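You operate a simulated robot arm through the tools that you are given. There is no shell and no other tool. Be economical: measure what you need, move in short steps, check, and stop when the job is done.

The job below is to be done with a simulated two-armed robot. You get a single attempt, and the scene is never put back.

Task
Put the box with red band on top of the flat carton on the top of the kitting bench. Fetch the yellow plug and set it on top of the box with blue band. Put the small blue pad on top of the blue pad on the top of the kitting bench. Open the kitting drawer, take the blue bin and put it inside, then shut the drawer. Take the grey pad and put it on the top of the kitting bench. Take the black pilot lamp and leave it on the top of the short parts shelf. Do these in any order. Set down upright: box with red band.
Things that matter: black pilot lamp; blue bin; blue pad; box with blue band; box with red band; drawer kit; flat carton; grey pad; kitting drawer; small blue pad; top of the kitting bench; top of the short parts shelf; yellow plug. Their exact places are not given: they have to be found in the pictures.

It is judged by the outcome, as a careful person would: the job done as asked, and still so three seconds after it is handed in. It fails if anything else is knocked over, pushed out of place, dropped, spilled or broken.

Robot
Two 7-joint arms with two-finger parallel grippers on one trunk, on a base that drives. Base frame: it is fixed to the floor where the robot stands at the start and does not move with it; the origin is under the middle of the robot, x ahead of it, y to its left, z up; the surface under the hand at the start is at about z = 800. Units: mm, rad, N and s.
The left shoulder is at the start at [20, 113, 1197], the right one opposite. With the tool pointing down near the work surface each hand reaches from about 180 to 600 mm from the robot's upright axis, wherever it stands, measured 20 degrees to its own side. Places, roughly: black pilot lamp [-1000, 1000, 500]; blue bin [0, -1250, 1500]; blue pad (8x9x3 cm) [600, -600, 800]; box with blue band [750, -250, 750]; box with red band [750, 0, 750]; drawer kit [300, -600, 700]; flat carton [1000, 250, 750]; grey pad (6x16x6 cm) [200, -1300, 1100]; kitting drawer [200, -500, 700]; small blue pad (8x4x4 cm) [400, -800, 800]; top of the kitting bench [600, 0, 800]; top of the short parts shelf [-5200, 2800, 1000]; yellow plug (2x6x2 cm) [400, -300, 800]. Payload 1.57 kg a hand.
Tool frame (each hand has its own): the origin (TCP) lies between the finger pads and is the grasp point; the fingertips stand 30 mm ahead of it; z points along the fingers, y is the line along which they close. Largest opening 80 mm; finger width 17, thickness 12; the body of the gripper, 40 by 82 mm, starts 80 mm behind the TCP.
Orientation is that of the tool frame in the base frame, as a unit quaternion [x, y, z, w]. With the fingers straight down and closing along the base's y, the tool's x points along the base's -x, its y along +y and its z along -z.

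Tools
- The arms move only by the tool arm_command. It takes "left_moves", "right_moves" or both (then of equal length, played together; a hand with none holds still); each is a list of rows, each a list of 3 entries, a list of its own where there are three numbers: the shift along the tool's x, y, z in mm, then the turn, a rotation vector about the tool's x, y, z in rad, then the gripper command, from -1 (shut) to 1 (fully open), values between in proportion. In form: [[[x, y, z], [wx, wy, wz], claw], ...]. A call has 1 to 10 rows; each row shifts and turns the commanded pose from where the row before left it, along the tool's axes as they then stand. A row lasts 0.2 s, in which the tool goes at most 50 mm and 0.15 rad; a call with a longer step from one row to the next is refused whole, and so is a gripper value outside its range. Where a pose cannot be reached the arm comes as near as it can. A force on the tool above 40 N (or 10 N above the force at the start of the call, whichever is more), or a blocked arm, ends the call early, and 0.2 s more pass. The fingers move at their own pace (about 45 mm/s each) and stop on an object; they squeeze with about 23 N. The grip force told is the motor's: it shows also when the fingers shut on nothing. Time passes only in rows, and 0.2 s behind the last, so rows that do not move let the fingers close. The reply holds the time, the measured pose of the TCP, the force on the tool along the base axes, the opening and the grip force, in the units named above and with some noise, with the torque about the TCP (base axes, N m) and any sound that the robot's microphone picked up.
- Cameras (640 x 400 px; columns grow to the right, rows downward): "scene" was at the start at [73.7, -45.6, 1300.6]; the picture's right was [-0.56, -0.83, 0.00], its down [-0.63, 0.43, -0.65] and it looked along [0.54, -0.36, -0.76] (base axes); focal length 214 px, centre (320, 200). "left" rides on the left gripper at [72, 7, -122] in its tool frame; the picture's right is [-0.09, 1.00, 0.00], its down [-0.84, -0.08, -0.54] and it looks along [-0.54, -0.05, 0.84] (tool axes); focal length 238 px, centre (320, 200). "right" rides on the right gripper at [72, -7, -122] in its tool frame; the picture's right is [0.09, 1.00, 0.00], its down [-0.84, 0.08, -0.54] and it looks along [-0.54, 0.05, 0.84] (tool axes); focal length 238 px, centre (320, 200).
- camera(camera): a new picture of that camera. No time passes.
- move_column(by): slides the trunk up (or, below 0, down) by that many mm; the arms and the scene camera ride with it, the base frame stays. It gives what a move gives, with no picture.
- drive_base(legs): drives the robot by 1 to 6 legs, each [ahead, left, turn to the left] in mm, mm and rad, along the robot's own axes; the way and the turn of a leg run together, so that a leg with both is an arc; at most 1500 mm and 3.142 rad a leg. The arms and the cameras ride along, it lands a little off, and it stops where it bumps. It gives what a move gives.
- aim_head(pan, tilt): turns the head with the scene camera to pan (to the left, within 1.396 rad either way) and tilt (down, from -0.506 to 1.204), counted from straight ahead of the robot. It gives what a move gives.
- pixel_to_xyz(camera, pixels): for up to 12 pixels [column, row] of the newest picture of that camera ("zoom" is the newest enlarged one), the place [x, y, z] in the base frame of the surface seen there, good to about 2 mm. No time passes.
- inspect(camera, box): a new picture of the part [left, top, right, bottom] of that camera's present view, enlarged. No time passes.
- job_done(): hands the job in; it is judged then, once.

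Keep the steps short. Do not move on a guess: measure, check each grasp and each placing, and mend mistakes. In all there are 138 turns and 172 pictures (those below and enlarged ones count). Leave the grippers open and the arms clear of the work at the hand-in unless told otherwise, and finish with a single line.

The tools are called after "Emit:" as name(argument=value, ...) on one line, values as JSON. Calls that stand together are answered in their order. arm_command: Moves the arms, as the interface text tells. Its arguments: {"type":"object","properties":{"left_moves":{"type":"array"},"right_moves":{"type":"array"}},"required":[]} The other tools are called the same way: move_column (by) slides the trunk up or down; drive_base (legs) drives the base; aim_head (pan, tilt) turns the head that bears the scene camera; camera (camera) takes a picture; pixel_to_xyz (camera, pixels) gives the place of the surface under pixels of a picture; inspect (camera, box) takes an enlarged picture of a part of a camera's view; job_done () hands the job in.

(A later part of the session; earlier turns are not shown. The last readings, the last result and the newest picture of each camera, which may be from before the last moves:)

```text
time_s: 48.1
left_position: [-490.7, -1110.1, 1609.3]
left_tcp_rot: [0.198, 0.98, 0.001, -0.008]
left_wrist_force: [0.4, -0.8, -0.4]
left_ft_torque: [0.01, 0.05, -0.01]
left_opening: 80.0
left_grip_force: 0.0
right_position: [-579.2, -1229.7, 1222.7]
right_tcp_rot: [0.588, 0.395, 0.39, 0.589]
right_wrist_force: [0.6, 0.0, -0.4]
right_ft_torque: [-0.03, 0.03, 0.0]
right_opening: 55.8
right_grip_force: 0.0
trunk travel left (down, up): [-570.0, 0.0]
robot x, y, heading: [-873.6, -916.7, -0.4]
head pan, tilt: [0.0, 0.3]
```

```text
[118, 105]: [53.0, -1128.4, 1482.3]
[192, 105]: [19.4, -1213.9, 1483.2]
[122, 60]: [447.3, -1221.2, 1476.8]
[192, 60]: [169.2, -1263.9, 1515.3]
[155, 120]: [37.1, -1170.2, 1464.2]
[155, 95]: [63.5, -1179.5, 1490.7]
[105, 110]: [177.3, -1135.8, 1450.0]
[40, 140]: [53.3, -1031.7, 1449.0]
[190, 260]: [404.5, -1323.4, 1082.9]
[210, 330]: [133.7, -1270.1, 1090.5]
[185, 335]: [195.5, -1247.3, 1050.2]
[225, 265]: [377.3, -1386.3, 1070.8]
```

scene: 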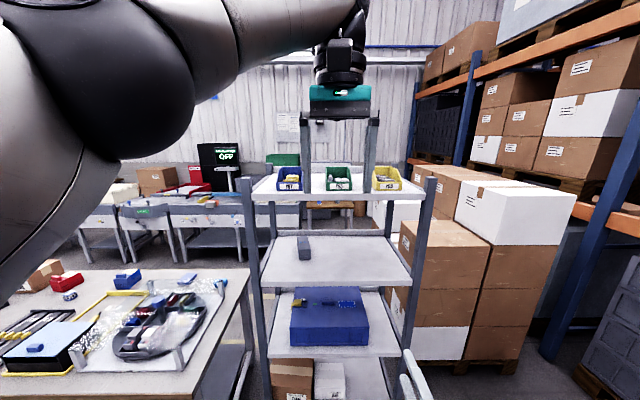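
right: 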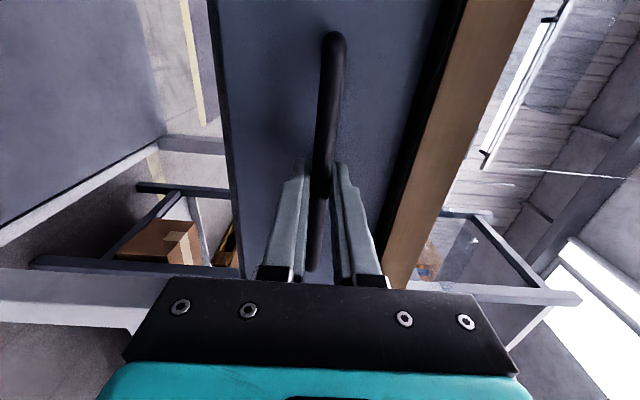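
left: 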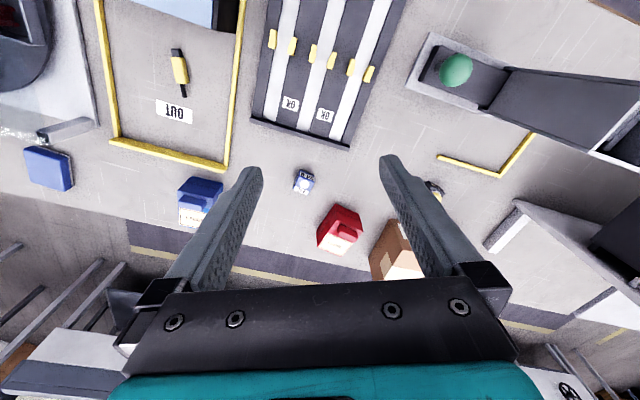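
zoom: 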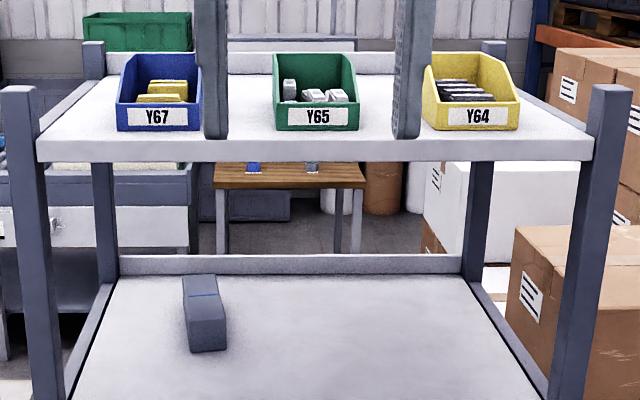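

Blue bin (Y67) spans n 488–650, u −1018…−1110, holding yellow blocks; I'll grip its left side wall with the left hand. First retract the right hand and set the left hand's height/lateral position.

Emit:
arm_command(left_moves=[[[0, 25, 19], [0, 0, 0], 1], [[0, 25, 19], [0, 0, 0], 1], [[0, 25, 19], [0, 0, 0], 1], [[0, 25, 20], [0, 0, 0], 1]], right_moves=[[[0, 0, -38], [0, 0, 0], 0.4], [[0, 0, -38], [0, 0, 0], 0.4], [[0, 0, -38], [0, 0, 0], 0.4], [[0, 0, -38], [0, 0, 0], 0.4]])

Emit:
drive_base(legs=[[0, 80, 0], [350, 0, 0]])

Emit:
camera(camera="left")

Emit:
camera(camera="scene")

```text
time_s: 49.1
left_position: [-455.1, -1017.4, 1531.4]
left_tcp_rot: [0.198, 0.98, 0.001, -0.006]
left_wrist_force: [-0.5, -0.1, -0.2]
left_ft_torque: [0.02, 0.03, -0.03]
left_opening: 79.8
left_grip_force: 0.0
right_position: [-720.5, -1169.8, 1223.8]
right_tcp_rot: [0.588, 0.394, 0.39, 0.589]
right_wrist_force: [0.6, -0.3, 0.0]
right_ft_torque: [-0.02, 0.0, -0.01]
right_opening: 55.9
right_grip_force: 0.1
trunk travel left (down, up): [-570.0, 0.0]
robot x, y, heading: [-872.1, -920.1, -0.401]
head pan, tilt: [0.0, 0.3]
```

```text
time_s: 52.0
left_position: [-96.7, -1084.0, 1531.5]
left_tcp_rot: [0.199, 0.98, 0.0, -0.007]
left_wrist_force: [-0.3, 0.3, 0.5]
left_ft_torque: [-0.01, 0.02, -0.01]
left_opening: 80.2
left_grip_force: 0.0
right_position: [-364.6, -1236.0, 1224.1]
right_tcp_rot: [0.588, 0.394, 0.39, 0.589]
right_wrist_force: [0.8, 0.4, 0.5]
right_ft_torque: [-0.01, 0.0, -0.02]
right_opening: 56.0
right_grip_force: 0.2
trunk travel left (down, up): [-570.0, 0.0]
robot x, y, heading: [-518.3, -980.7, -0.401]
head pan, tilt: [0.0, 0.3]
```

```text
142 pictures are left
```

left: 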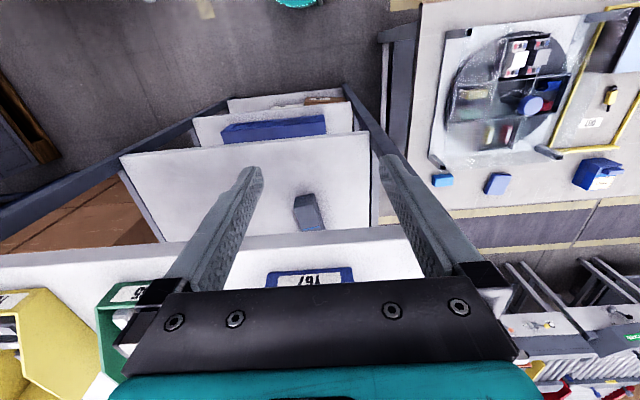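

```text
141 pictures are left
```

scene: 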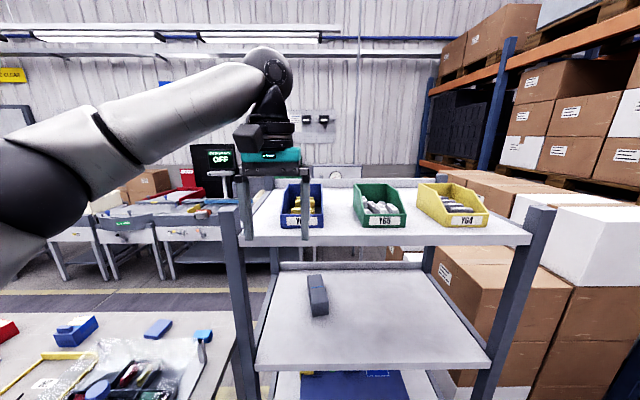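

Emit:
inspect(camera="scene", box=[240, 170, 340, 240])

Emit:
pixel_to_xyz(camera="zoom", pixels=[[262, 290], [290, 130], [325, 210], [330, 260], [380, 200], [460, 250], [525, 275], [290, 90], [510, 90], [530, 150], [370, 300], [278, 200]])

```text
5.71 times, centred on (290, 205) of scene
```

zoom: 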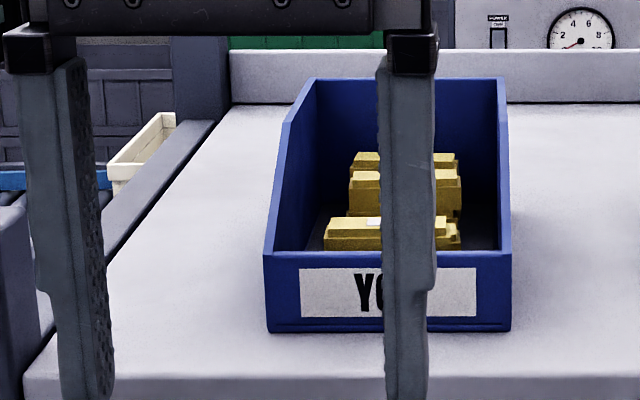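

```text
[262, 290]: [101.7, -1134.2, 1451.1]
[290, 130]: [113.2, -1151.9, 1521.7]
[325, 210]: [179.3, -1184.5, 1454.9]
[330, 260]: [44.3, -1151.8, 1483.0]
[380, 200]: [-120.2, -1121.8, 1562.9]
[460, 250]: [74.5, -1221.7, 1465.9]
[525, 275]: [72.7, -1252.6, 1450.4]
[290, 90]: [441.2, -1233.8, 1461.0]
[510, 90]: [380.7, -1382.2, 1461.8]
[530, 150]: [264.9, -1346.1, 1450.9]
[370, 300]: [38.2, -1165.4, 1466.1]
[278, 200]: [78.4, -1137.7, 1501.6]
```

Emit:
pixel_to_xyz(camera="zoom", pixels=[[345, 222], [345, 243], [365, 175], [365, 200], [445, 175], [360, 157], [450, 158], [315, 85], [500, 82], [283, 145], [302, 100], [450, 240]])

```text
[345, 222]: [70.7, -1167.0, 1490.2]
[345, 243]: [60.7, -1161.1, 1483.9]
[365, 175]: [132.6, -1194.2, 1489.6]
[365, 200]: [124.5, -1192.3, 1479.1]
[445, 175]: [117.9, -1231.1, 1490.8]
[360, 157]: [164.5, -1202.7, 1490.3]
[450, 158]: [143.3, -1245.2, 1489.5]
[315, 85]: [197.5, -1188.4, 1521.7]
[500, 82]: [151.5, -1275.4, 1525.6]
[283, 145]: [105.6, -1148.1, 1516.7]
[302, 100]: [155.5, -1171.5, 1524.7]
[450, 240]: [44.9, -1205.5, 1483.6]
```

Bin wall top is flat at z≈1525 (n 552–644, u≈−1018) with 28 mm free inside. Raise the left hand, narrow the opening to ~36 mm and align laterally.

Emit:
arm_command(left_moves=[[[0, 9, -25], [0, 0, 0], -0.1], [[0, 9, -25], [0, 0, 0], -0.1], [[0, 0, 0], [0, 0, 0], -0.1]])

Emit:
drive_base(legs=[[170, 0, 0]])

Emit:
inspect(camera="scene", box=[220, 150, 380, 270])

Emit:
camera(camera="left")

```text
time_s: 52.8
left_position: [-89.5, -1066.5, 1584.3]
left_tcp_rot: [0.199, 0.98, 0.0, -0.007]
left_wrist_force: [0.6, 0.1, 0.9]
left_ft_torque: [0.03, 0.03, 0.01]
left_opening: 35.9
left_grip_force: 0.1
right_position: [-363.8, -1236.5, 1223.5]
right_tcp_rot: [0.588, 0.394, 0.39, 0.589]
right_wrist_force: [-0.4, 0.5, 0.0]
right_ft_torque: [0.0, -0.01, -0.02]
right_opening: 56.2
right_grip_force: 0.1
trunk travel left (down, up): [-570.0, 0.0]
robot x, y, heading: [-518.9, -985.1, -0.402]
head pan, tilt: [0.0, 0.3]
```

```text
time_s: 54.3
left_position: [62.7, -1129.9, 1584.2]
left_tcp_rot: [0.197, 0.98, 0.0, -0.007]
left_wrist_force: [0.3, 0.2, -0.5]
left_ft_torque: [0.0, 0.03, 0.0]
left_opening: 36.0
left_grip_force: 0.1
right_position: [-211.3, -1299.8, 1223.3]
right_tcp_rot: [0.588, 0.396, 0.39, 0.588]
right_wrist_force: [0.1, -0.7, -0.5]
right_ft_torque: [0.01, 0.0, 0.01]
right_opening: 56.2
right_grip_force: 0.2
trunk travel left (down, up): [-570.0, 0.0]
robot x, y, heading: [-361.7, -1046.3, -0.396]
head pan, tilt: [0.0, 0.3]
```

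```text
3.33 times, centred on (300, 210) of scene
```

zoom: 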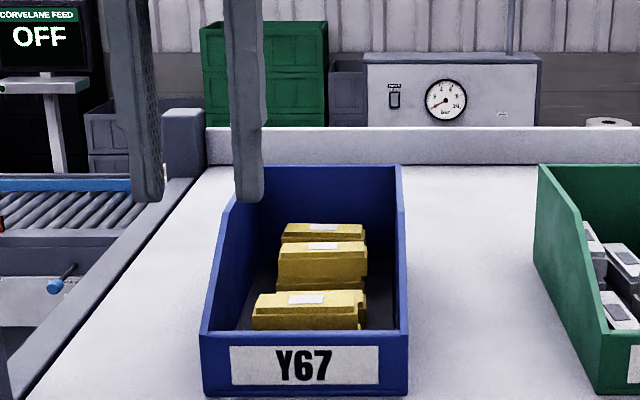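

```text
138 pictures are left
```

left: 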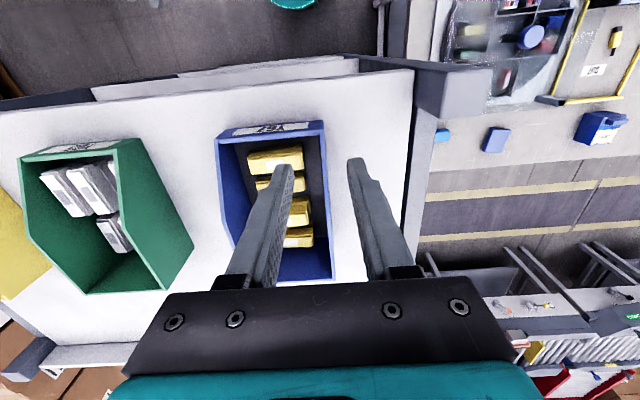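

Emit:
pixel_to_xyz(camera="left", pixels=[[327, 160], [331, 240], [333, 272], [325, 126], [324, 200], [300, 200], [282, 275]])

Emit:
arm_command(left_moves=[[[-25, 0, 0], [0, 0, 0], -0.1], [[-25, 0, 0], [0, 0, 0], -0.1], [[-25, 0, 0], [0, 0, 0], -0.1]])

Emit:
camera(camera="left")

```text
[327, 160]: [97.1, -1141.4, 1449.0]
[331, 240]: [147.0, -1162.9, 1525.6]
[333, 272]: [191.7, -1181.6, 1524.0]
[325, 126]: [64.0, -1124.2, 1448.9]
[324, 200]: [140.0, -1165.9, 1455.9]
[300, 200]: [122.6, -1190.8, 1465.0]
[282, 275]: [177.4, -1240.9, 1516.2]
```

```text
time_s: 55.1
left_position: [126.2, -1156.4, 1571.5]
left_tcp_rot: [0.194, 0.981, 0.006, -0.027]
left_wrist_force: [-0.3, -0.8, 0.7]
left_ft_torque: [0.02, -0.02, -0.02]
left_opening: 36.0
left_grip_force: 0.0
left hand out of reach, approached as far as the arm can: row 3
right_position: [-212.3, -1301.8, 1223.6]
right_tcp_rot: [0.588, 0.395, 0.391, 0.588]
right_wrist_force: [0.5, 0.4, 0.2]
right_ft_torque: [-0.01, 0.0, 0.05]
right_opening: 56.0
right_grip_force: 0.1
trunk travel left (down, up): [-570.0, 0.0]
robot x, y, heading: [-368.6, -1044.7, -0.402]
head pan, tilt: [0.0, 0.3]
```

```text
137 pictures are left
```

left: 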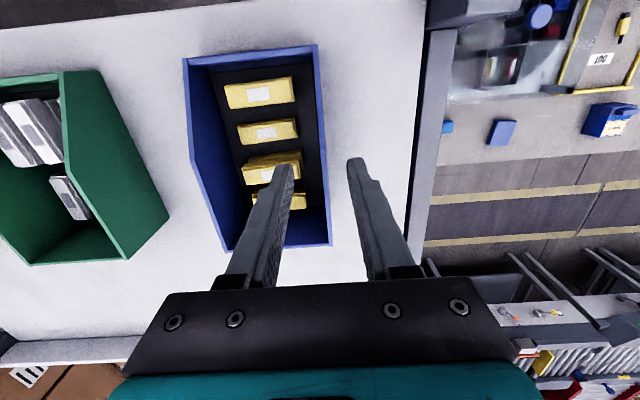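

Wall lies centred under the fingers. Descend 62 mm and check before closing.

Emit:
arm_command(left_moves=[[[0, -1, 20], [0, 0, 0], -0.1], [[0, 0, 20], [0, 0, 0], -0.1], [[0, 0, 20], [0, 0, 0], -0.1]])

Emit:
inspect(camera="scene", box=[220, 150, 380, 270])

Emit:
camera(camera="left")

```text
time_s: 55.9
left_position: [129.8, -1159.9, 1518.8]
left_tcp_rot: [0.196, 0.981, 0.0, -0.007]
left_wrist_force: [-0.1, -0.4, 0.1]
left_ft_torque: [0.01, 0.0, 0.0]
left_opening: 35.9
left_grip_force: 0.1
right_position: [-210.8, -1300.0, 1224.4]
right_tcp_rot: [0.588, 0.395, 0.39, 0.588]
right_wrist_force: [-0.2, -0.7, -0.3]
right_ft_torque: [0.02, 0.01, 0.0]
right_opening: 56.2
right_grip_force: 0.1
trunk travel left (down, up): [-570.0, 0.0]
robot x, y, heading: [-365.1, -1045.4, -0.392]
head pan, tilt: [0.0, 0.3]
```

```text
3.33 times, centred on (300, 210) of scene
```

zoom: 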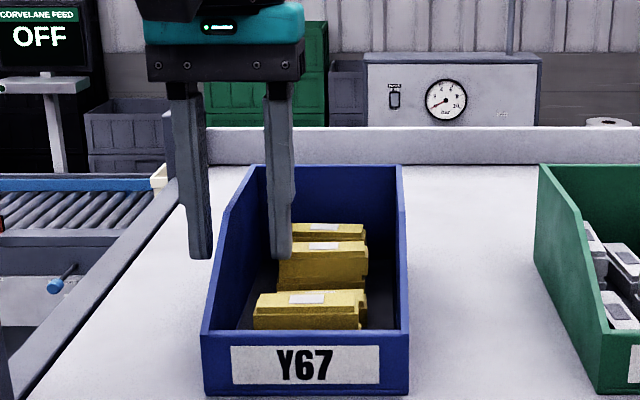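

```text
135 pictures are left
```

left: 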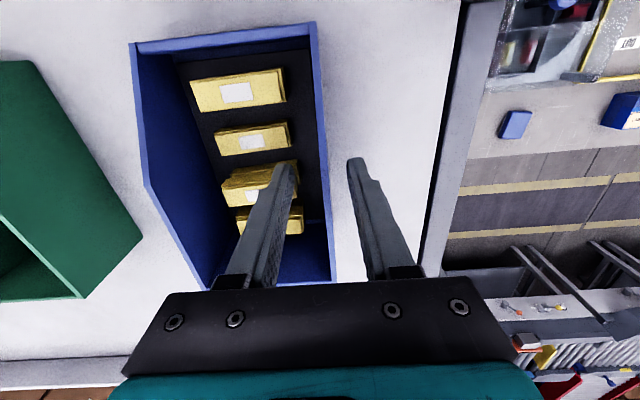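

Emit:
arm_command(left_moves=[[[0, 0, 0], [0, 0, 0], -0.4], [[0, 0, 6], [0, 0, 0], -0.4], [[0, 0, 6], [0, 0, 0], -0.4], [[0, 0, 0], [0, 0, 0], -1], [[0, 0, 0], [0, 0, 0], -1], [[0, 0, 0], [0, 0, 0], -1]])

Emit:
camera(camera="left")

```text
time_s: 56.8
left_position: [129.1, -1161.5, 1517.2]
left_tcp_rot: [0.197, 0.98, -0.007, 0.001]
left_wrist_force: [-2.0, -1.4, 4.9]
left_ft_torque: [-0.18, 0.26, 0.1]
left_opening: 10.0
left_grip_force: 9.3
right_position: [-211.0, -1299.9, 1224.2]
right_tcp_rot: [0.588, 0.395, 0.39, 0.589]
right_wrist_force: [-0.2, 0.0, 0.9]
right_ft_torque: [0.0, 0.01, -0.02]
right_opening: 55.9
right_grip_force: 0.1
trunk travel left (down, up): [-570.0, 0.0]
robot x, y, heading: [-365.6, -1044.8, -0.401]
head pan, tilt: [0.0, 0.3]
stopped in row 4 (left hand): the force on the tool passed its limit at 41 N (the readings are from after the stop); the commanded pose is now the measured one
```

```text
134 pictures are left
```

left: 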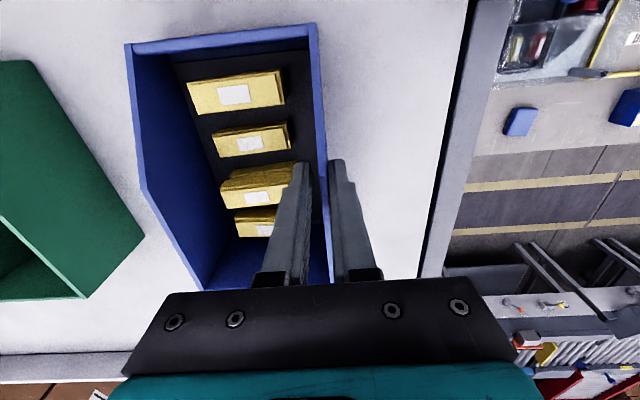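

The descent hit something (probably a block's edge), but the fingers straddle the wall. Close in place and read.

Emit:
arm_command(left_moves=[[[0, 0, 0], [0, 0, 0], -1], [[0, 0, 0], [0, 0, 0], -1], [[0, 0, 0], [0, 0, 0], -1]])

Emit:
inspect(camera="left", box=[120, 10, 440, 300])

```text
time_s: 57.6
left_position: [130.5, -1159.2, 1516.7]
left_tcp_rot: [0.196, 0.981, -0.007, 0.001]
left_wrist_force: [4.3, 4.4, 19.1]
left_ft_torque: [0.44, -0.22, -0.04]
left_opening: 4.1
left_grip_force: 22.4
right_position: [-211.0, -1300.1, 1224.6]
right_tcp_rot: [0.587, 0.396, 0.39, 0.589]
right_wrist_force: [-0.3, 0.2, 0.6]
right_ft_torque: [-0.03, 0.0, 0.01]
right_opening: 56.0
right_grip_force: 0.0
trunk travel left (down, up): [-570.0, 0.0]
robot x, y, heading: [-363.2, -1047.0, -0.397]
head pan, tilt: [0.0, 0.3]
```

```text
1.38 times, centred on (280, 155) of left
```

zoom: 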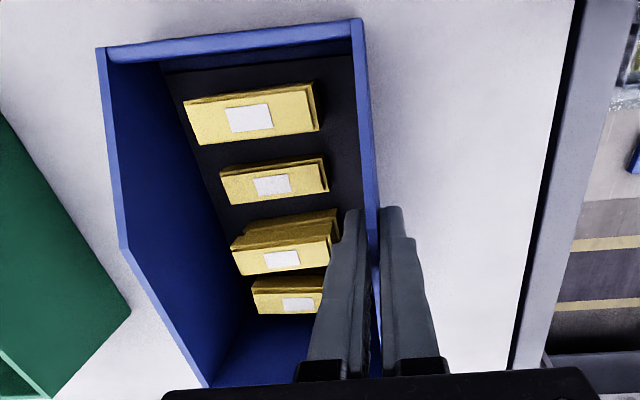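

Wall gripped (4.1 mm). Lift a little and check for tilt and slip.

Emit:
arm_command(left_moves=[[[0, 0, -10], [0, 0, 0], -1], [[0, 0, -10], [0, 0, 0], -1], [[0, 0, -10], [0, 0, 0], -1], [[0, 0, 0], [0, 0, 0], -1]])

Emit:
inspect(camera="scene", box=[220, 130, 380, 250])

```text
time_s: 58.6
left_position: [132.0, -1162.6, 1543.8]
left_tcp_rot: [0.196, 0.981, -0.006, 0.0]
left_wrist_force: [0.3, -0.1, -2.4]
left_ft_torque: [0.1, -0.05, 0.03]
left_opening: 4.0
left_grip_force: 23.3
right_position: [-211.4, -1300.8, 1223.7]
right_tcp_rot: [0.588, 0.395, 0.391, 0.588]
right_wrist_force: [0.7, -0.4, -0.6]
right_ft_torque: [-0.01, 0.01, 0.0]
right_opening: 56.2
right_grip_force: 0.0
trunk travel left (down, up): [-570.0, 0.0]
robot x, y, heading: [-365.5, -1046.7, -0.397]
head pan, tilt: [0.0, 0.3]
```

```text
3.33 times, centred on (300, 190) of scene
```

zoom: 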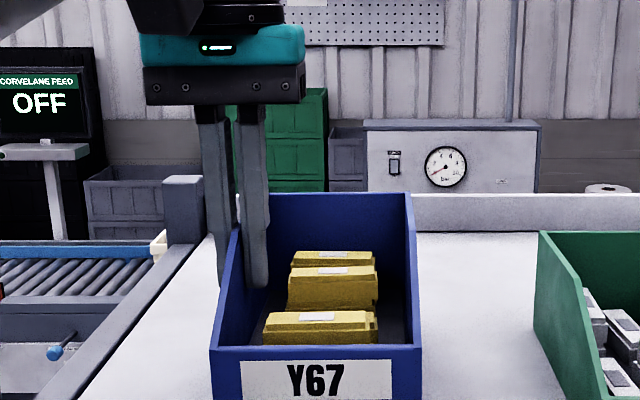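

Bin lifted level (2.4 N, contents in place). Drive back, then left to the open drawer.

Emit:
drive_base(legs=[[-530, 0, 0], [0, 636, 0]])

Emit:
move_column(by=-390)

Emit:
aim_head(pan=0.1, tilt=0.8)

Emit:
camera(camera="scene")

Emit:
camera(camera="left")

```text
time_s: 64.8
left_position: [-102.5, -386.7, 1543.7]
left_tcp_rot: [0.208, 0.978, -0.006, 0.0]
left_wrist_force: [0.1, 0.3, -1.9]
left_ft_torque: [0.08, -0.05, 0.03]
left_opening: 3.9
left_grip_force: 23.0
right_position: [-448.3, -516.0, 1224.1]
right_tcp_rot: [0.593, 0.388, 0.383, 0.592]
right_wrist_force: [0.7, 0.8, 0.1]
right_ft_torque: [0.01, 0.04, 0.03]
right_opening: 56.1
right_grip_force: 0.0
trunk travel left (down, up): [-570.0, 0.0]
robot x, y, heading: [-596.7, -257.1, -0.426]
head pan, tilt: [0.0, 0.3]
```

```text
time_s: 68.6
left_position: [-102.7, -387.6, 1152.4]
left_tcp_rot: [0.208, 0.978, -0.006, 0.0]
left_wrist_force: [-0.7, 0.2, -2.1]
left_ft_torque: [0.09, -0.02, 0.01]
left_opening: 4.0
left_grip_force: 22.6
right_position: [-448.0, -517.1, 834.5]
right_tcp_rot: [0.592, 0.388, 0.383, 0.593]
right_wrist_force: [0.2, 0.1, -0.4]
right_ft_torque: [-0.01, 0.05, 0.02]
right_opening: 55.8
right_grip_force: 0.1
trunk travel left (down, up): [-180.0, 390.0]
robot x, y, heading: [-596.8, -259.9, -0.424]
head pan, tilt: [0.0, 0.3]
```

```text
time_s: 69.5
left_position: [-103.1, -387.2, 1154.1]
left_tcp_rot: [0.208, 0.978, -0.006, 0.0]
left_wrist_force: [0.2, 0.1, -1.6]
left_ft_torque: [0.11, -0.03, 0.0]
left_opening: 4.0
left_grip_force: 23.1
right_position: [-448.3, -517.0, 833.8]
right_tcp_rot: [0.593, 0.388, 0.384, 0.593]
right_wrist_force: [0.5, -0.1, -0.3]
right_ft_torque: [-0.01, 0.01, 0.01]
right_opening: 56.2
right_grip_force: 0.1
trunk travel left (down, up): [-180.0, 390.0]
robot x, y, heading: [-598.0, -258.8, -0.423]
head pan, tilt: [0.099, 0.799]
```

```text
131 pictures are left
```

scene: 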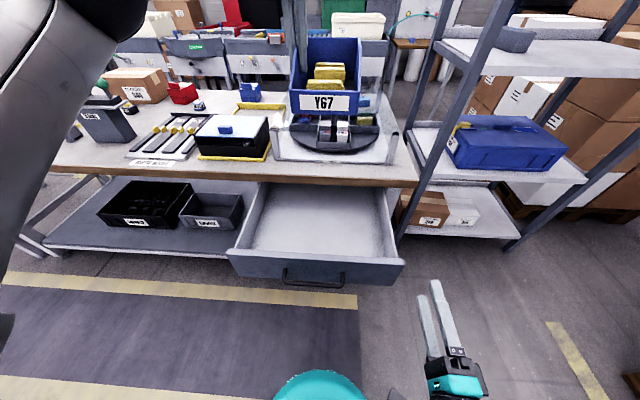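

```text
130 pictures are left
```

left: 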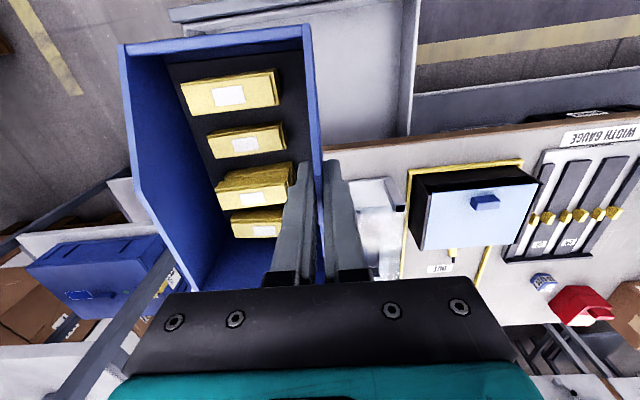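

Emit:
pixel_to_xyz(camera="scene", pixels=[[240, 250], [395, 255], [320, 258], [320, 240], [320, 195], [262, 190], [380, 190], [250, 225], [390, 225], [320, 180], [300, 268]])

Emit:
arm_command(left_moves=[[[18, 0, 40], [0, 0, 0], -1], [[17, 0, 40], [0, 0, 0], -1], [[0, 0, 40], [0, 0, 0], -1], [[0, 0, 40], [0, 0, 0], -1], [[0, 0, 40], [0, 0, 0], -1], [[0, 0, 40], [0, 0, 0], -1], [[0, 0, 40], [0, 0, 0], -1]])

Emit:
camera(camera="scene")

```text
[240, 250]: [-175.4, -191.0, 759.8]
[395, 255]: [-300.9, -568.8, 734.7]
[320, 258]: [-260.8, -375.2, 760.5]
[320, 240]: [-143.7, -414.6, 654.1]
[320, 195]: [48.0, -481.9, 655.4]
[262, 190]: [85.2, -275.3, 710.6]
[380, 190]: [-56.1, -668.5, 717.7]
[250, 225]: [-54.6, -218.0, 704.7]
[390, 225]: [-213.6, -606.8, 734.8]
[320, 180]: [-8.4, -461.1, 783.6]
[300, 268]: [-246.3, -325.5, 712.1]
```

```text
time_s: 71.1
left_position: [-137.5, -375.6, 872.0]
left_tcp_rot: [0.209, 0.978, -0.006, 0.0]
left_wrist_force: [0.3, -0.6, -2.0]
left_ft_torque: [0.07, -0.06, 0.01]
left_opening: 3.6
left_grip_force: 23.2
right_position: [-448.5, -516.4, 833.6]
right_tcp_rot: [0.592, 0.388, 0.383, 0.593]
right_wrist_force: [0.5, 0.2, -0.1]
right_ft_torque: [0.0, 0.01, 0.01]
right_opening: 56.1
right_grip_force: 0.1
trunk travel left (down, up): [-180.0, 390.0]
robot x, y, heading: [-596.1, -255.7, -0.422]
head pan, tilt: [0.099, 0.799]
```

```text
129 pictures are left
```

scene: 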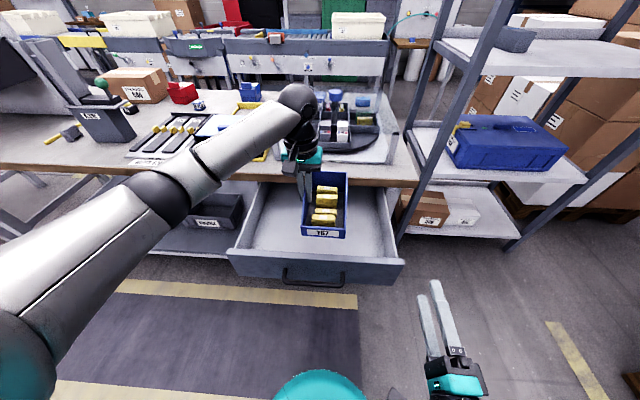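

Emit:
arm_command(left_moves=[[[-5, 0, 30], [0, 0, 0], -1], [[-5, 0, 30], [0, 0, 0], -1], [[0, 0, 30], [0, 0, 0], -1], [[0, 0, 20], [0, 0, 0], -1], [[0, 0, 12], [0, 0, 0], -1], [[0, 0, 10], [0, 0, 0], -1], [[0, 0, 8], [0, 0, 0], -1]])

Emit:
camera(camera="scene")

```text
time_s: 72.7
left_position: [-127.6, -383.7, 732.2]
left_tcp_rot: [0.209, 0.978, -0.006, 0.0]
left_wrist_force: [0.4, 0.0, -1.7]
left_ft_torque: [0.09, -0.05, 0.02]
left_opening: 3.8
left_grip_force: 23.2
right_position: [-447.7, -515.4, 833.6]
right_tcp_rot: [0.593, 0.387, 0.383, 0.593]
right_wrist_force: [0.2, -0.4, -0.9]
right_ft_torque: [0.02, -0.02, 0.02]
right_opening: 56.0
right_grip_force: 0.1
trunk travel left (down, up): [-180.0, 390.0]
robot x, y, heading: [-592.4, -261.9, -0.429]
head pan, tilt: [0.099, 0.799]
```

```text
128 pictures are left
```

scene: 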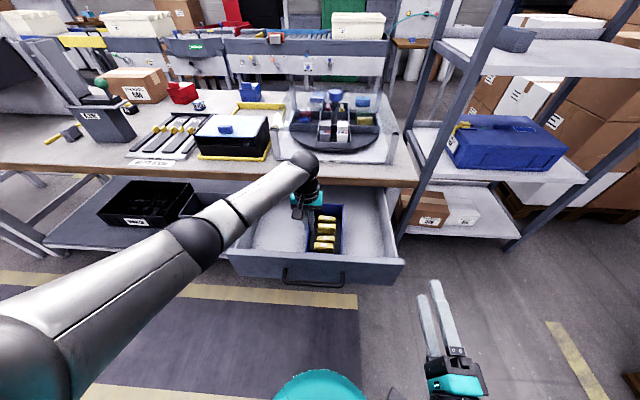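

Close to the floor; lower in small steps until contact shows.

Emit:
arm_command(left_moves=[[[0, 0, 3], [0, 0, 0], -1], [[0, 0, 3], [0, 0, 0], -1], [[0, 0, 2], [0, 0, 0], -1]])

Emit:
inspect(camera="scene", box=[220, 170, 420, 295])

```text
time_s: 73.5
left_position: [-127.4, -382.8, 725.8]
left_tcp_rot: [0.209, 0.978, -0.006, 0.0]
left_wrist_force: [-0.2, 0.6, -2.1]
left_ft_torque: [0.06, -0.02, 0.01]
left_opening: 3.6
left_grip_force: 22.7
right_position: [-447.8, -516.9, 834.5]
right_tcp_rot: [0.593, 0.388, 0.383, 0.593]
right_wrist_force: [0.5, 0.6, -0.4]
right_ft_torque: [0.03, -0.02, 0.01]
right_opening: 56.2
right_grip_force: 0.0
trunk travel left (down, up): [-180.0, 390.0]
robot x, y, heading: [-592.1, -256.2, -0.423]
head pan, tilt: [0.099, 0.799]
```

```text
3.20 times, centred on (320, 232) of scene
```

zoom: 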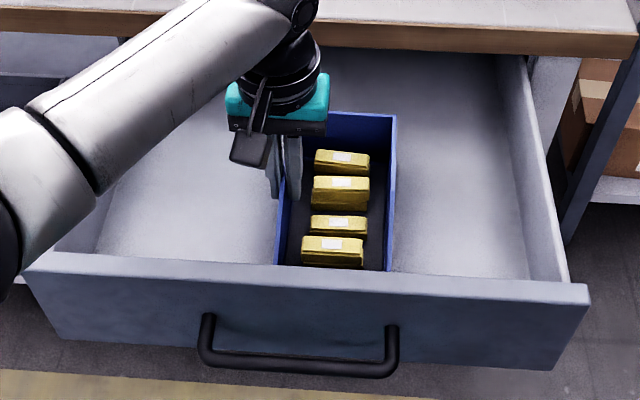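

Emit:
arm_command(left_moves=[[[0, 0, 2], [0, 0, 0], -1], [[0, 0, 2], [0, 0, 0], -1], [[0, 0, 1], [0, 0, 0], -1]])

```text
time_s: 74.3
left_position: [-127.9, -382.5, 721.2]
left_tcp_rot: [0.208, 0.978, -0.006, -0.001]
left_wrist_force: [-0.5, -0.4, -1.9]
left_ft_torque: [0.09, -0.06, -0.03]
left_opening: 3.9
left_grip_force: 22.7
right_position: [-448.4, -516.4, 834.6]
right_tcp_rot: [0.593, 0.388, 0.383, 0.593]
right_wrist_force: [0.9, 0.5, 0.7]
right_ft_torque: [-0.01, -0.01, 0.0]
right_opening: 56.0
right_grip_force: 0.1
trunk travel left (down, up): [-180.0, 390.0]
robot x, y, heading: [-595.7, -260.0, -0.426]
head pan, tilt: [0.099, 0.799]
```

Emit:
arm_command(left_moves=[[[0, 0, 2], [0, 0, 0], -1], [[0, 0, 2], [0, 0, 0], -1], [[0, 0, 1], [0, 0, 0], -1]])

Emit:
inspect(camera="left", box=[100, 0, 420, 200])

```text
time_s: 75.1
left_position: [-125.9, -385.3, 720.3]
left_tcp_rot: [0.209, 0.978, -0.009, 0.004]
left_wrist_force: [2.1, 5.0, 32.4]
left_ft_torque: [0.65, 0.22, 0.0]
left_opening: 3.9
left_grip_force: 23.5
right_position: [-449.1, -516.2, 833.8]
right_tcp_rot: [0.592, 0.387, 0.384, 0.594]
right_wrist_force: [-0.7, 0.5, -0.1]
right_ft_torque: [0.0, -0.01, -0.02]
right_opening: 55.8
right_grip_force: 0.0
trunk travel left (down, up): [-180.0, 390.0]
robot x, y, heading: [-593.7, -261.6, -0.423]
head pan, tilt: [0.099, 0.799]
```

```text
2.00 times, centred on (260, 100) of left
```

zoom: 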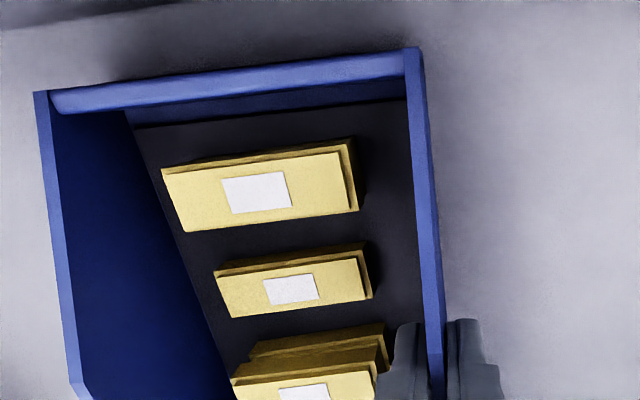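

Bin on the floor. Ease up 4 mm, open narrowly, and rise clear.

Emit:
arm_command(left_moves=[[[0, 0, -4], [0, 0, 0], -1], [[0, 0, 0], [0, 0, 0], -0.5], [[0, 0, 0], [0, 0, 0], -0.5], [[0, 0, 0], [0, 0, 0], -0.5], [[0, 0, -20], [0, 0, 0], -0.5], [[0, 0, -40], [0, 0, 0], -0.5], [[0, 0, -45], [0, 0, 0], -0.5], [[0, 0, -45], [0, 0, 0], 0]])

Emit:
camera(camera="left")

```text
time_s: 76.9
left_position: [-125.7, -379.9, 870.0]
left_tcp_rot: [0.209, 0.978, -0.006, -0.002]
left_wrist_force: [0.5, -0.9, -0.4]
left_ft_torque: [0.0, -0.04, 0.02]
left_opening: 40.1
left_grip_force: 0.0
right_position: [-448.5, -516.0, 833.9]
right_tcp_rot: [0.592, 0.388, 0.384, 0.593]
right_wrist_force: [-0.2, -0.9, -0.5]
right_ft_torque: [0.02, -0.01, -0.03]
right_opening: 55.9
right_grip_force: 0.0
trunk travel left (down, up): [-180.0, 390.0]
robot x, y, heading: [-596.6, -258.3, -0.422]
head pan, tilt: [0.099, 0.799]
```

```text
125 pictures are left
```

left: 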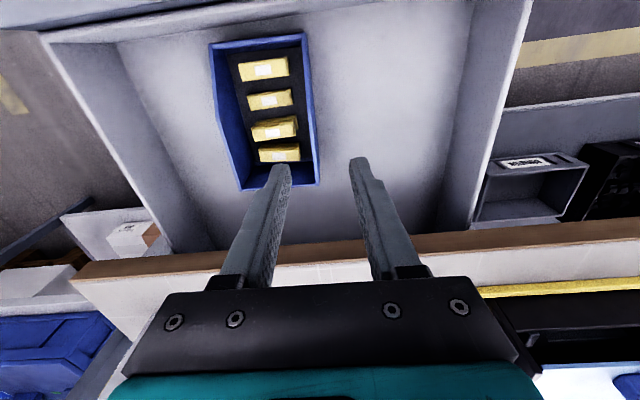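

Bin sits in the drawer. Raise the left hand, lower the trunk 130, square up and shift left so the right hand faces the handle.

Emit:
arm_command(left_moves=[[[0, 0, -45], [0, 0, 0], 1], [[0, 0, -45], [0, 0, 0], 1], [[0, 0, -45], [0, 0, 0], 1], [[0, 0, -45], [0, 0, 0], 1], [[0, 0, -45], [0, 0, 0], 1], [[0, 0, -45], [0, 0, 0], 1], [[0, 0, -45], [0, 0, 0], 1]])

Emit:
drive_base(legs=[[-30, 0, 0], [0, 215, 0], [0, 0, 0.025]])

Emit:
move_column(by=-130)

Emit:
camera(camera="right")

Emit:
camera(camera="scene")

```text
time_s: 78.5
left_position: [-125.8, -379.8, 1186.6]
left_tcp_rot: [0.208, 0.978, -0.006, 0.0]
left_wrist_force: [0.0, -0.5, -0.4]
left_ft_torque: [-0.02, 0.01, 0.01]
left_opening: 80.0
left_grip_force: 0.0
right_position: [-448.1, -516.1, 834.1]
right_tcp_rot: [0.592, 0.387, 0.384, 0.593]
right_wrist_force: [0.5, 0.1, 0.6]
right_ft_torque: [0.02, -0.01, 0.02]
right_opening: 55.9
right_grip_force: 0.0
trunk travel left (down, up): [-180.0, 390.0]
robot x, y, heading: [-592.4, -262.7, -0.422]
head pan, tilt: [0.099, 0.799]
```

```text
time_s: 80.9
left_position: [-61.7, -164.3, 1185.1]
left_tcp_rot: [0.197, 0.98, -0.005, 0.0]
left_wrist_force: [1.1, 0.3, 0.4]
left_ft_torque: [-0.01, 0.01, -0.02]
left_opening: 80.0
left_grip_force: 0.0
right_position: [-384.0, -310.0, 833.7]
right_tcp_rot: [0.588, 0.395, 0.391, 0.588]
right_wrist_force: [-0.6, -0.4, -0.3]
right_ft_torque: [-0.01, 0.02, 0.01]
right_opening: 55.6
right_grip_force: 0.0
trunk travel left (down, up): [-180.0, 390.0]
robot x, y, heading: [-533.4, -57.1, -0.402]
head pan, tilt: [0.099, 0.799]
```

```text
time_s: 82.5
left_position: [-63.5, -164.1, 1054.5]
left_tcp_rot: [0.197, 0.98, -0.006, -0.001]
left_wrist_force: [0.1, 0.6, -0.2]
left_ft_torque: [-0.01, 0.0, 0.02]
left_opening: 80.2
left_grip_force: 0.1
right_position: [-381.9, -310.5, 704.5]
right_tcp_rot: [0.588, 0.395, 0.391, 0.588]
right_wrist_force: [-0.4, 0.1, -0.4]
right_ft_torque: [0.01, -0.02, -0.02]
right_opening: 56.1
right_grip_force: 0.0
trunk travel left (down, up): [-50.0, 520.0]
robot x, y, heading: [-539.8, -55.3, -0.393]
head pan, tilt: [0.099, 0.799]
```

```text
124 pictures are left
```

right: 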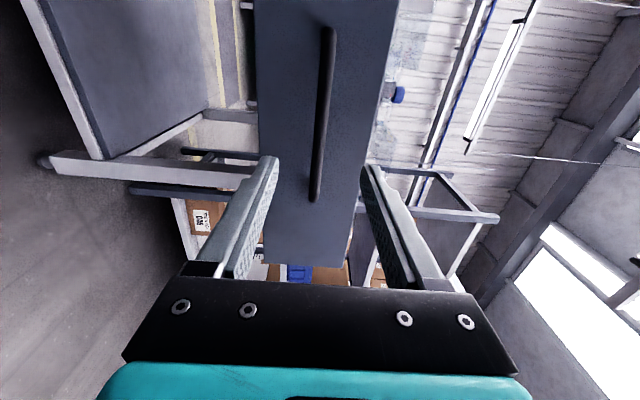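

```text
123 pictures are left
```

scene: 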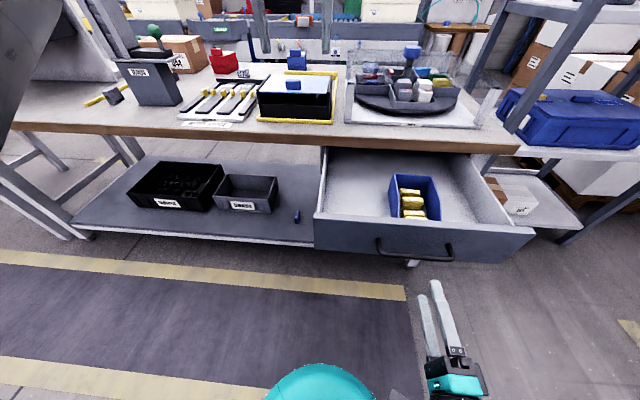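

Advance 90 mm onto the bar and grip.

Emit:
arm_command(right_moves=[[[0, 0, 30], [0, 0, 0], 0.4], [[0, 0, 30], [0, 0, 0], 0.4], [[0, 0, 28], [0, 0, 0], 0.4], [[0, 0, 0], [0, 0, 0], -1], [[0, 0, 0], [0, 0, 0], -1], [[0, 0, 0], [0, 0, 0], -1], [[0, 0, 0], [0, 0, 0], -1]])

```text
time_s: 84.1
left_position: [-62.9, -163.6, 1055.5]
left_tcp_rot: [0.196, 0.981, -0.006, 0.0]
left_wrist_force: [0.2, 0.1, 0.1]
left_ft_torque: [-0.02, 0.01, 0.04]
left_opening: 80.0
left_grip_force: 0.1
right_position: [-301.7, -342.2, 704.2]
right_tcp_rot: [0.587, 0.395, 0.392, 0.588]
right_wrist_force: [0.7, -1.2, 2.8]
right_ft_torque: [0.17, -0.09, 0.03]
right_opening: 11.7
right_grip_force: 25.9
trunk travel left (down, up): [-50.0, 520.0]
robot x, y, heading: [-536.3, -55.7, -0.401]
head pan, tilt: [0.099, 0.799]
```

Emit:
drive_base(legs=[[265, 0, 0]])

Emit:
camera(camera="scene")

```text
time_s: 86.0
left_position: [176.4, -264.9, 1056.1]
left_tcp_rot: [0.197, 0.98, -0.006, 0.0]
left_wrist_force: [-0.9, 0.4, 0.4]
left_ft_torque: [0.02, 0.0, 0.0]
left_opening: 79.9
left_grip_force: 0.1
right_position: [-61.0, -440.2, 702.7]
right_tcp_rot: [0.586, 0.395, 0.393, 0.588]
right_wrist_force: [4.1, 8.8, 7.2]
right_ft_torque: [0.19, -0.15, 0.05]
right_opening: 11.6
right_grip_force: 28.4
trunk travel left (down, up): [-50.0, 520.0]
robot x, y, heading: [-297.1, -157.4, -0.399]
head pan, tilt: [0.099, 0.799]
```

```text
122 pictures are left
```

scene: 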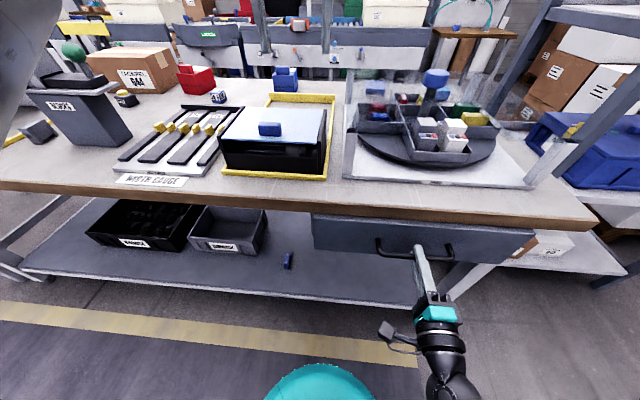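

About 27 mm left; push with the arm until the stop is felt.

Emit:
arm_command(right_moves=[[[0, 0, 10], [0, 0, 0], -1], [[0, 0, 10], [0, 0, 0], -1], [[0, 0, 5], [0, 0, 0], -1], [[0, 0, 4], [0, 0, 0], -1], [[0, 0, 4], [0, 0, 0], -1]])

Emit:
pixel_to_xyz(camera="scene", pixels=[[330, 230], [350, 235]])

Emit:
inspect(camera="scene", box=[290, 170, 560, 320])

Emit:
pixel_to_xyz(camera="zoom", pixels=[[80, 140], [120, 150], [500, 190], [80, 70]])

```text
time_s: 87.2
left_position: [175.7, -263.7, 1056.3]
left_tcp_rot: [0.195, 0.981, -0.006, 0.002]
left_wrist_force: [0.1, -0.5, -0.3]
left_ft_torque: [0.0, -0.03, -0.01]
left_opening: 80.0
left_grip_force: 0.0
right_position: [-34.4, -452.2, 704.0]
right_tcp_rot: [0.587, 0.395, 0.392, 0.588]
right_wrist_force: [-26.0, 13.1, 2.6]
right_ft_torque: [0.43, -0.21, 0.07]
right_opening: 12.1
right_grip_force: 29.1
trunk travel left (down, up): [-50.0, 520.0]
robot x, y, heading: [-294.1, -157.2, -0.399]
head pan, tilt: [0.099, 0.799]
```

```text
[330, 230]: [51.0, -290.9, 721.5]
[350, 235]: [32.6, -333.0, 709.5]
```

```text
2.37 times, centred on (425, 245) of scene
```

zoom: 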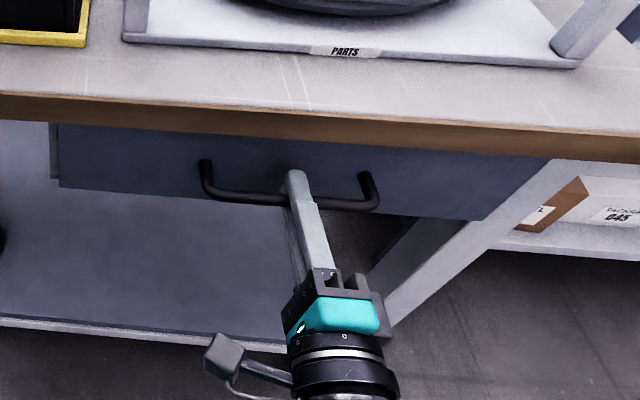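

```text
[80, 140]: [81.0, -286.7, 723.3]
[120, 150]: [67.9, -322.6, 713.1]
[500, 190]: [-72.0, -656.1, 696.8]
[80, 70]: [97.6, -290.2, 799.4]
```

Drawer is shut (front at n≈187, push force 29 N). Release, back off, and turn the right hand to point 45° down for the grey pad; move the left hand aside.

Emit:
arm_command(right_moves=[[[0, 0, 0], [0, 0, 0], 0.4], [[0, 0, 0], [0, 0, 0], 0.4], [[0, 0, 0], [0, 0, 0], 0.4], [[0, 0, -40], [0, 0, 0], 0.4], [[0, 0, -40], [0, 0, 0], 0.4]])

Emit:
drive_base(legs=[[-400, 0, 0]])

Emit:
move_column(by=220)

Emit:
arm_command(right_moves=[[[0, 0, 0], [0.051, 0.051, -0.124], 1], [[0, 0, 0], [0.051, 0.051, -0.124], 1], [[0, 0, 0], [0.051, 0.051, -0.124], 1], [[0, 0, 0], [0.051, 0.051, -0.124], 1], [[0, 0, 0], [0.051, 0.051, -0.124], 1], [[0, 0, 0], [0.051, 0.051, -0.124], 1]], left_moves=[[[25, 25, 0], [0, 0, 0], 1], [[25, 25, 0], [0, 0, 0], 1], [[25, 25, 0], [0, 0, 0], 1], [[25, 25, 0], [0, 0, 0], 1], [[25, 25, 0], [0, 0, 0], 1], [[25, 25, 0], [0, 0, 0], 1]])

Emit:
arm_command(right_moves=[[[0, 0, 0], [0.051, 0.051, -0.124], 1], [[0, 0, 0], [0.051, 0.051, -0.124], 1], [[0, 0, 0], [0.051, 0.051, -0.124], 1], [[0, 0, 0], [0.051, 0.051, -0.124], 1], [[0, 0, 0], [0.051, 0.051, -0.124], 1], [[0, 0, 0], [0.051, 0.051, -0.124], 1]])

```text
time_s: 88.4
left_position: [177.5, -264.8, 1054.1]
left_tcp_rot: [0.196, 0.981, -0.006, 0.0]
left_wrist_force: [-0.5, 0.2, -0.7]
left_ft_torque: [-0.02, 0.02, 0.02]
left_opening: 79.8
left_grip_force: 0.0
right_position: [-105.9, -422.8, 704.3]
right_tcp_rot: [0.587, 0.395, 0.392, 0.588]
right_wrist_force: [0.6, -0.8, -0.7]
right_ft_torque: [-0.03, 0.0, -0.02]
right_opening: 56.0
right_grip_force: 0.1
trunk travel left (down, up): [-50.0, 520.0]
robot x, y, heading: [-293.9, -155.6, -0.399]
head pan, tilt: [0.099, 0.799]
```

```text
time_s: 90.9
left_position: [-192.5, -110.2, 1055.7]
left_tcp_rot: [0.199, 0.98, -0.006, 0.001]
left_wrist_force: [1.1, -0.5, 0.0]
left_ft_torque: [0.02, 0.0, -0.01]
left_opening: 80.2
left_grip_force: 0.1
right_position: [-477.9, -266.7, 703.2]
right_tcp_rot: [0.587, 0.395, 0.39, 0.589]
right_wrist_force: [-0.1, 0.4, 0.0]
right_ft_torque: [-0.02, -0.03, 0.03]
right_opening: 56.1
right_grip_force: 0.1
trunk travel left (down, up): [-50.0, 520.0]
robot x, y, heading: [-664.7, 4.8, -0.405]
head pan, tilt: [0.099, 0.799]
```

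```text
time_s: 93.2
left_position: [-192.9, -110.3, 1275.6]
left_tcp_rot: [0.199, 0.98, -0.006, 0.0]
left_wrist_force: [0.0, 0.5, 0.2]
left_ft_torque: [0.02, -0.01, -0.04]
left_opening: 79.9
left_grip_force: 0.0
right_position: [-477.1, -268.0, 923.1]
right_tcp_rot: [0.588, 0.394, 0.39, 0.589]
right_wrist_force: [-0.4, 0.4, -0.3]
right_ft_torque: [0.01, -0.02, 0.01]
right_opening: 56.0
right_grip_force: 0.0
trunk travel left (down, up): [-270.0, 300.0]
robot x, y, heading: [-663.0, -0.5, -0.4]
head pan, tilt: [0.099, 0.799]
```

```text
time_s: 94.6
left_position: [-273.8, 84.7, 1272.4]
left_tcp_rot: [0.198, 0.98, -0.006, 0.001]
left_wrist_force: [0.0, -0.2, 0.0]
left_ft_torque: [0.03, 0.05, -0.03]
left_opening: 80.0
left_grip_force: 0.0
right_position: [-476.3, -268.5, 920.5]
right_tcp_rot: [0.421, 0.716, 0.17, 0.53]
right_wrist_force: [0.6, -0.6, -0.6]
right_ft_torque: [-0.01, 0.02, 0.01]
right_opening: 80.1
right_grip_force: 0.1
right hand out of reach, approached as far as the arm can: row 6
trunk travel left (down, up): [-270.0, 300.0]
robot x, y, heading: [-666.0, 0.2, -0.403]
head pan, tilt: [0.099, 0.799]
```

```text
time_s: 96.0
left_position: [-273.1, 84.0, 1271.8]
left_tcp_rot: [0.199, 0.98, -0.006, -0.001]
left_wrist_force: [0.2, 1.1, -0.7]
left_ft_torque: [0.03, 0.02, -0.01]
left_opening: 79.7
left_grip_force: 0.1
right_position: [-485.3, -309.4, 882.7]
right_tcp_rot: [0.22, 0.886, -0.027, 0.407]
right_wrist_force: [0.7, -0.3, -1.6]
right_ft_torque: [-0.02, 0.03, 0.03]
right_opening: 80.1
right_grip_force: 0.1
right hand out of reach, approached as far as the arm can: row 1, 2, 3, 4, 5, 6
trunk travel left (down, up): [-270.0, 300.0]
robot x, y, heading: [-666.5, 0.6, -0.403]
head pan, tilt: [0.099, 0.799]
```

Emit:
arm_command(right_moves=[[[-35, 0, -15], [0, 0, 0], 1], [[-35, 0, -15], [0, 0, 0], 1], [[-35, 0, -15], [0, 0, 0], 1], [[-35, 0, -15], [0, 0, 0], 1], [[-35, 0, -15], [0, 0, 0], 1], [[-35, 0, -15], [0, 0, 0], 1], [[-35, 0, -15], [0, 0, 0], 1]])

Emit:
drive_base(legs=[[0, -690, 0], [350, 0, 0]])

Emit:
aim_head(pan=-0.1, tilt=0.5)

Emit:
camera(camera="scene")

Emit:
camera(camera="right")

```text
time_s: 97.6
left_position: [-273.1, 83.2, 1272.9]
left_tcp_rot: [0.199, 0.98, -0.006, 0.0]
left_wrist_force: [0.0, 0.4, -0.1]
left_ft_torque: [0.04, 0.0, -0.01]
left_opening: 80.0
left_grip_force: 0.0
right_position: [-398.1, -400.7, 1101.0]
right_tcp_rot: [0.222, 0.886, -0.026, 0.406]
right_wrist_force: [-1.1, 0.1, -0.6]
right_ft_torque: [0.02, -0.01, -0.03]
right_opening: 79.8
right_grip_force: 0.0
right hand out of reach, approached as far as the arm can: row 1, 2, 3
trunk travel left (down, up): [-270.0, 300.0]
robot x, y, heading: [-666.1, -3.3, -0.403]
head pan, tilt: [0.099, 0.799]
```

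```text
time_s: 103.3
left_position: [-213.0, -684.5, 1272.5]
left_tcp_rot: [0.203, 0.979, -0.006, 0.0]
left_wrist_force: [0.4, -0.1, -0.3]
left_ft_torque: [0.01, 0.02, -0.01]
left_opening: 80.0
left_grip_force: 0.2
right_position: [-343.4, -1168.8, 1102.7]
right_tcp_rot: [0.225, 0.885, -0.029, 0.407]
right_wrist_force: [0.1, 0.4, -0.4]
right_ft_torque: [0.0, -0.01, 0.05]
right_opening: 80.0
right_grip_force: 0.0
trunk travel left (down, up): [-270.0, 300.0]
robot x, y, heading: [-607.6, -765.1, -0.416]
head pan, tilt: [0.099, 0.799]
```

```text
time_s: 104.1
left_position: [-214.2, -685.0, 1272.9]
left_tcp_rot: [0.204, 0.979, -0.005, 0.0]
left_wrist_force: [-0.7, 0.0, -1.1]
left_ft_torque: [0.02, -0.01, 0.0]
left_opening: 80.1
left_grip_force: 0.1
right_position: [-344.3, -1167.9, 1100.8]
right_tcp_rot: [0.225, 0.885, -0.029, 0.407]
right_wrist_force: [0.0, -1.2, 0.3]
right_ft_torque: [-0.01, -0.02, 0.01]
right_opening: 80.5
right_grip_force: 0.0
trunk travel left (down, up): [-270.0, 300.0]
robot x, y, heading: [-606.8, -765.4, -0.418]
head pan, tilt: [-0.099, 0.499]
```

```text
120 pictures are left
```

scene: 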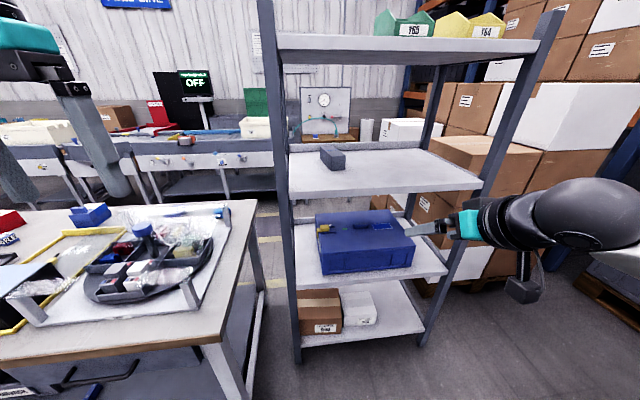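

```text
119 pictures are left
```

right: 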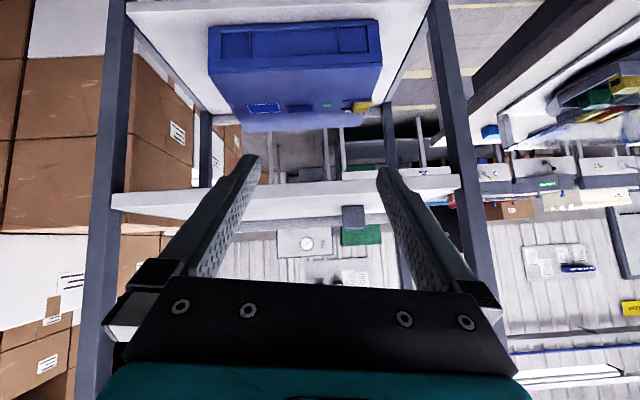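

Emit:
inspect(camera="scene", box=[270, 120, 430, 220])

Emit:
pixel_to_xyz(camera="zoom", pixels=[[205, 115], [245, 105], [240, 160], [295, 150], [270, 165], [250, 205], [295, 185], [230, 210], [300, 195], [100, 230], [90, 290], [800, 10]])

```text
4.00 times, centred on (350, 170) of scene
```

zoom: 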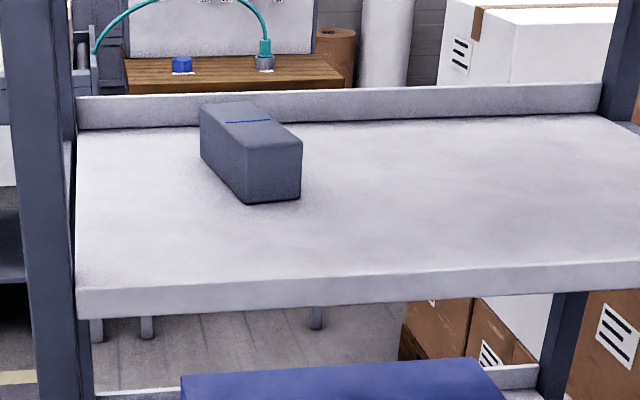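

```text
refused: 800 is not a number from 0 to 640
```

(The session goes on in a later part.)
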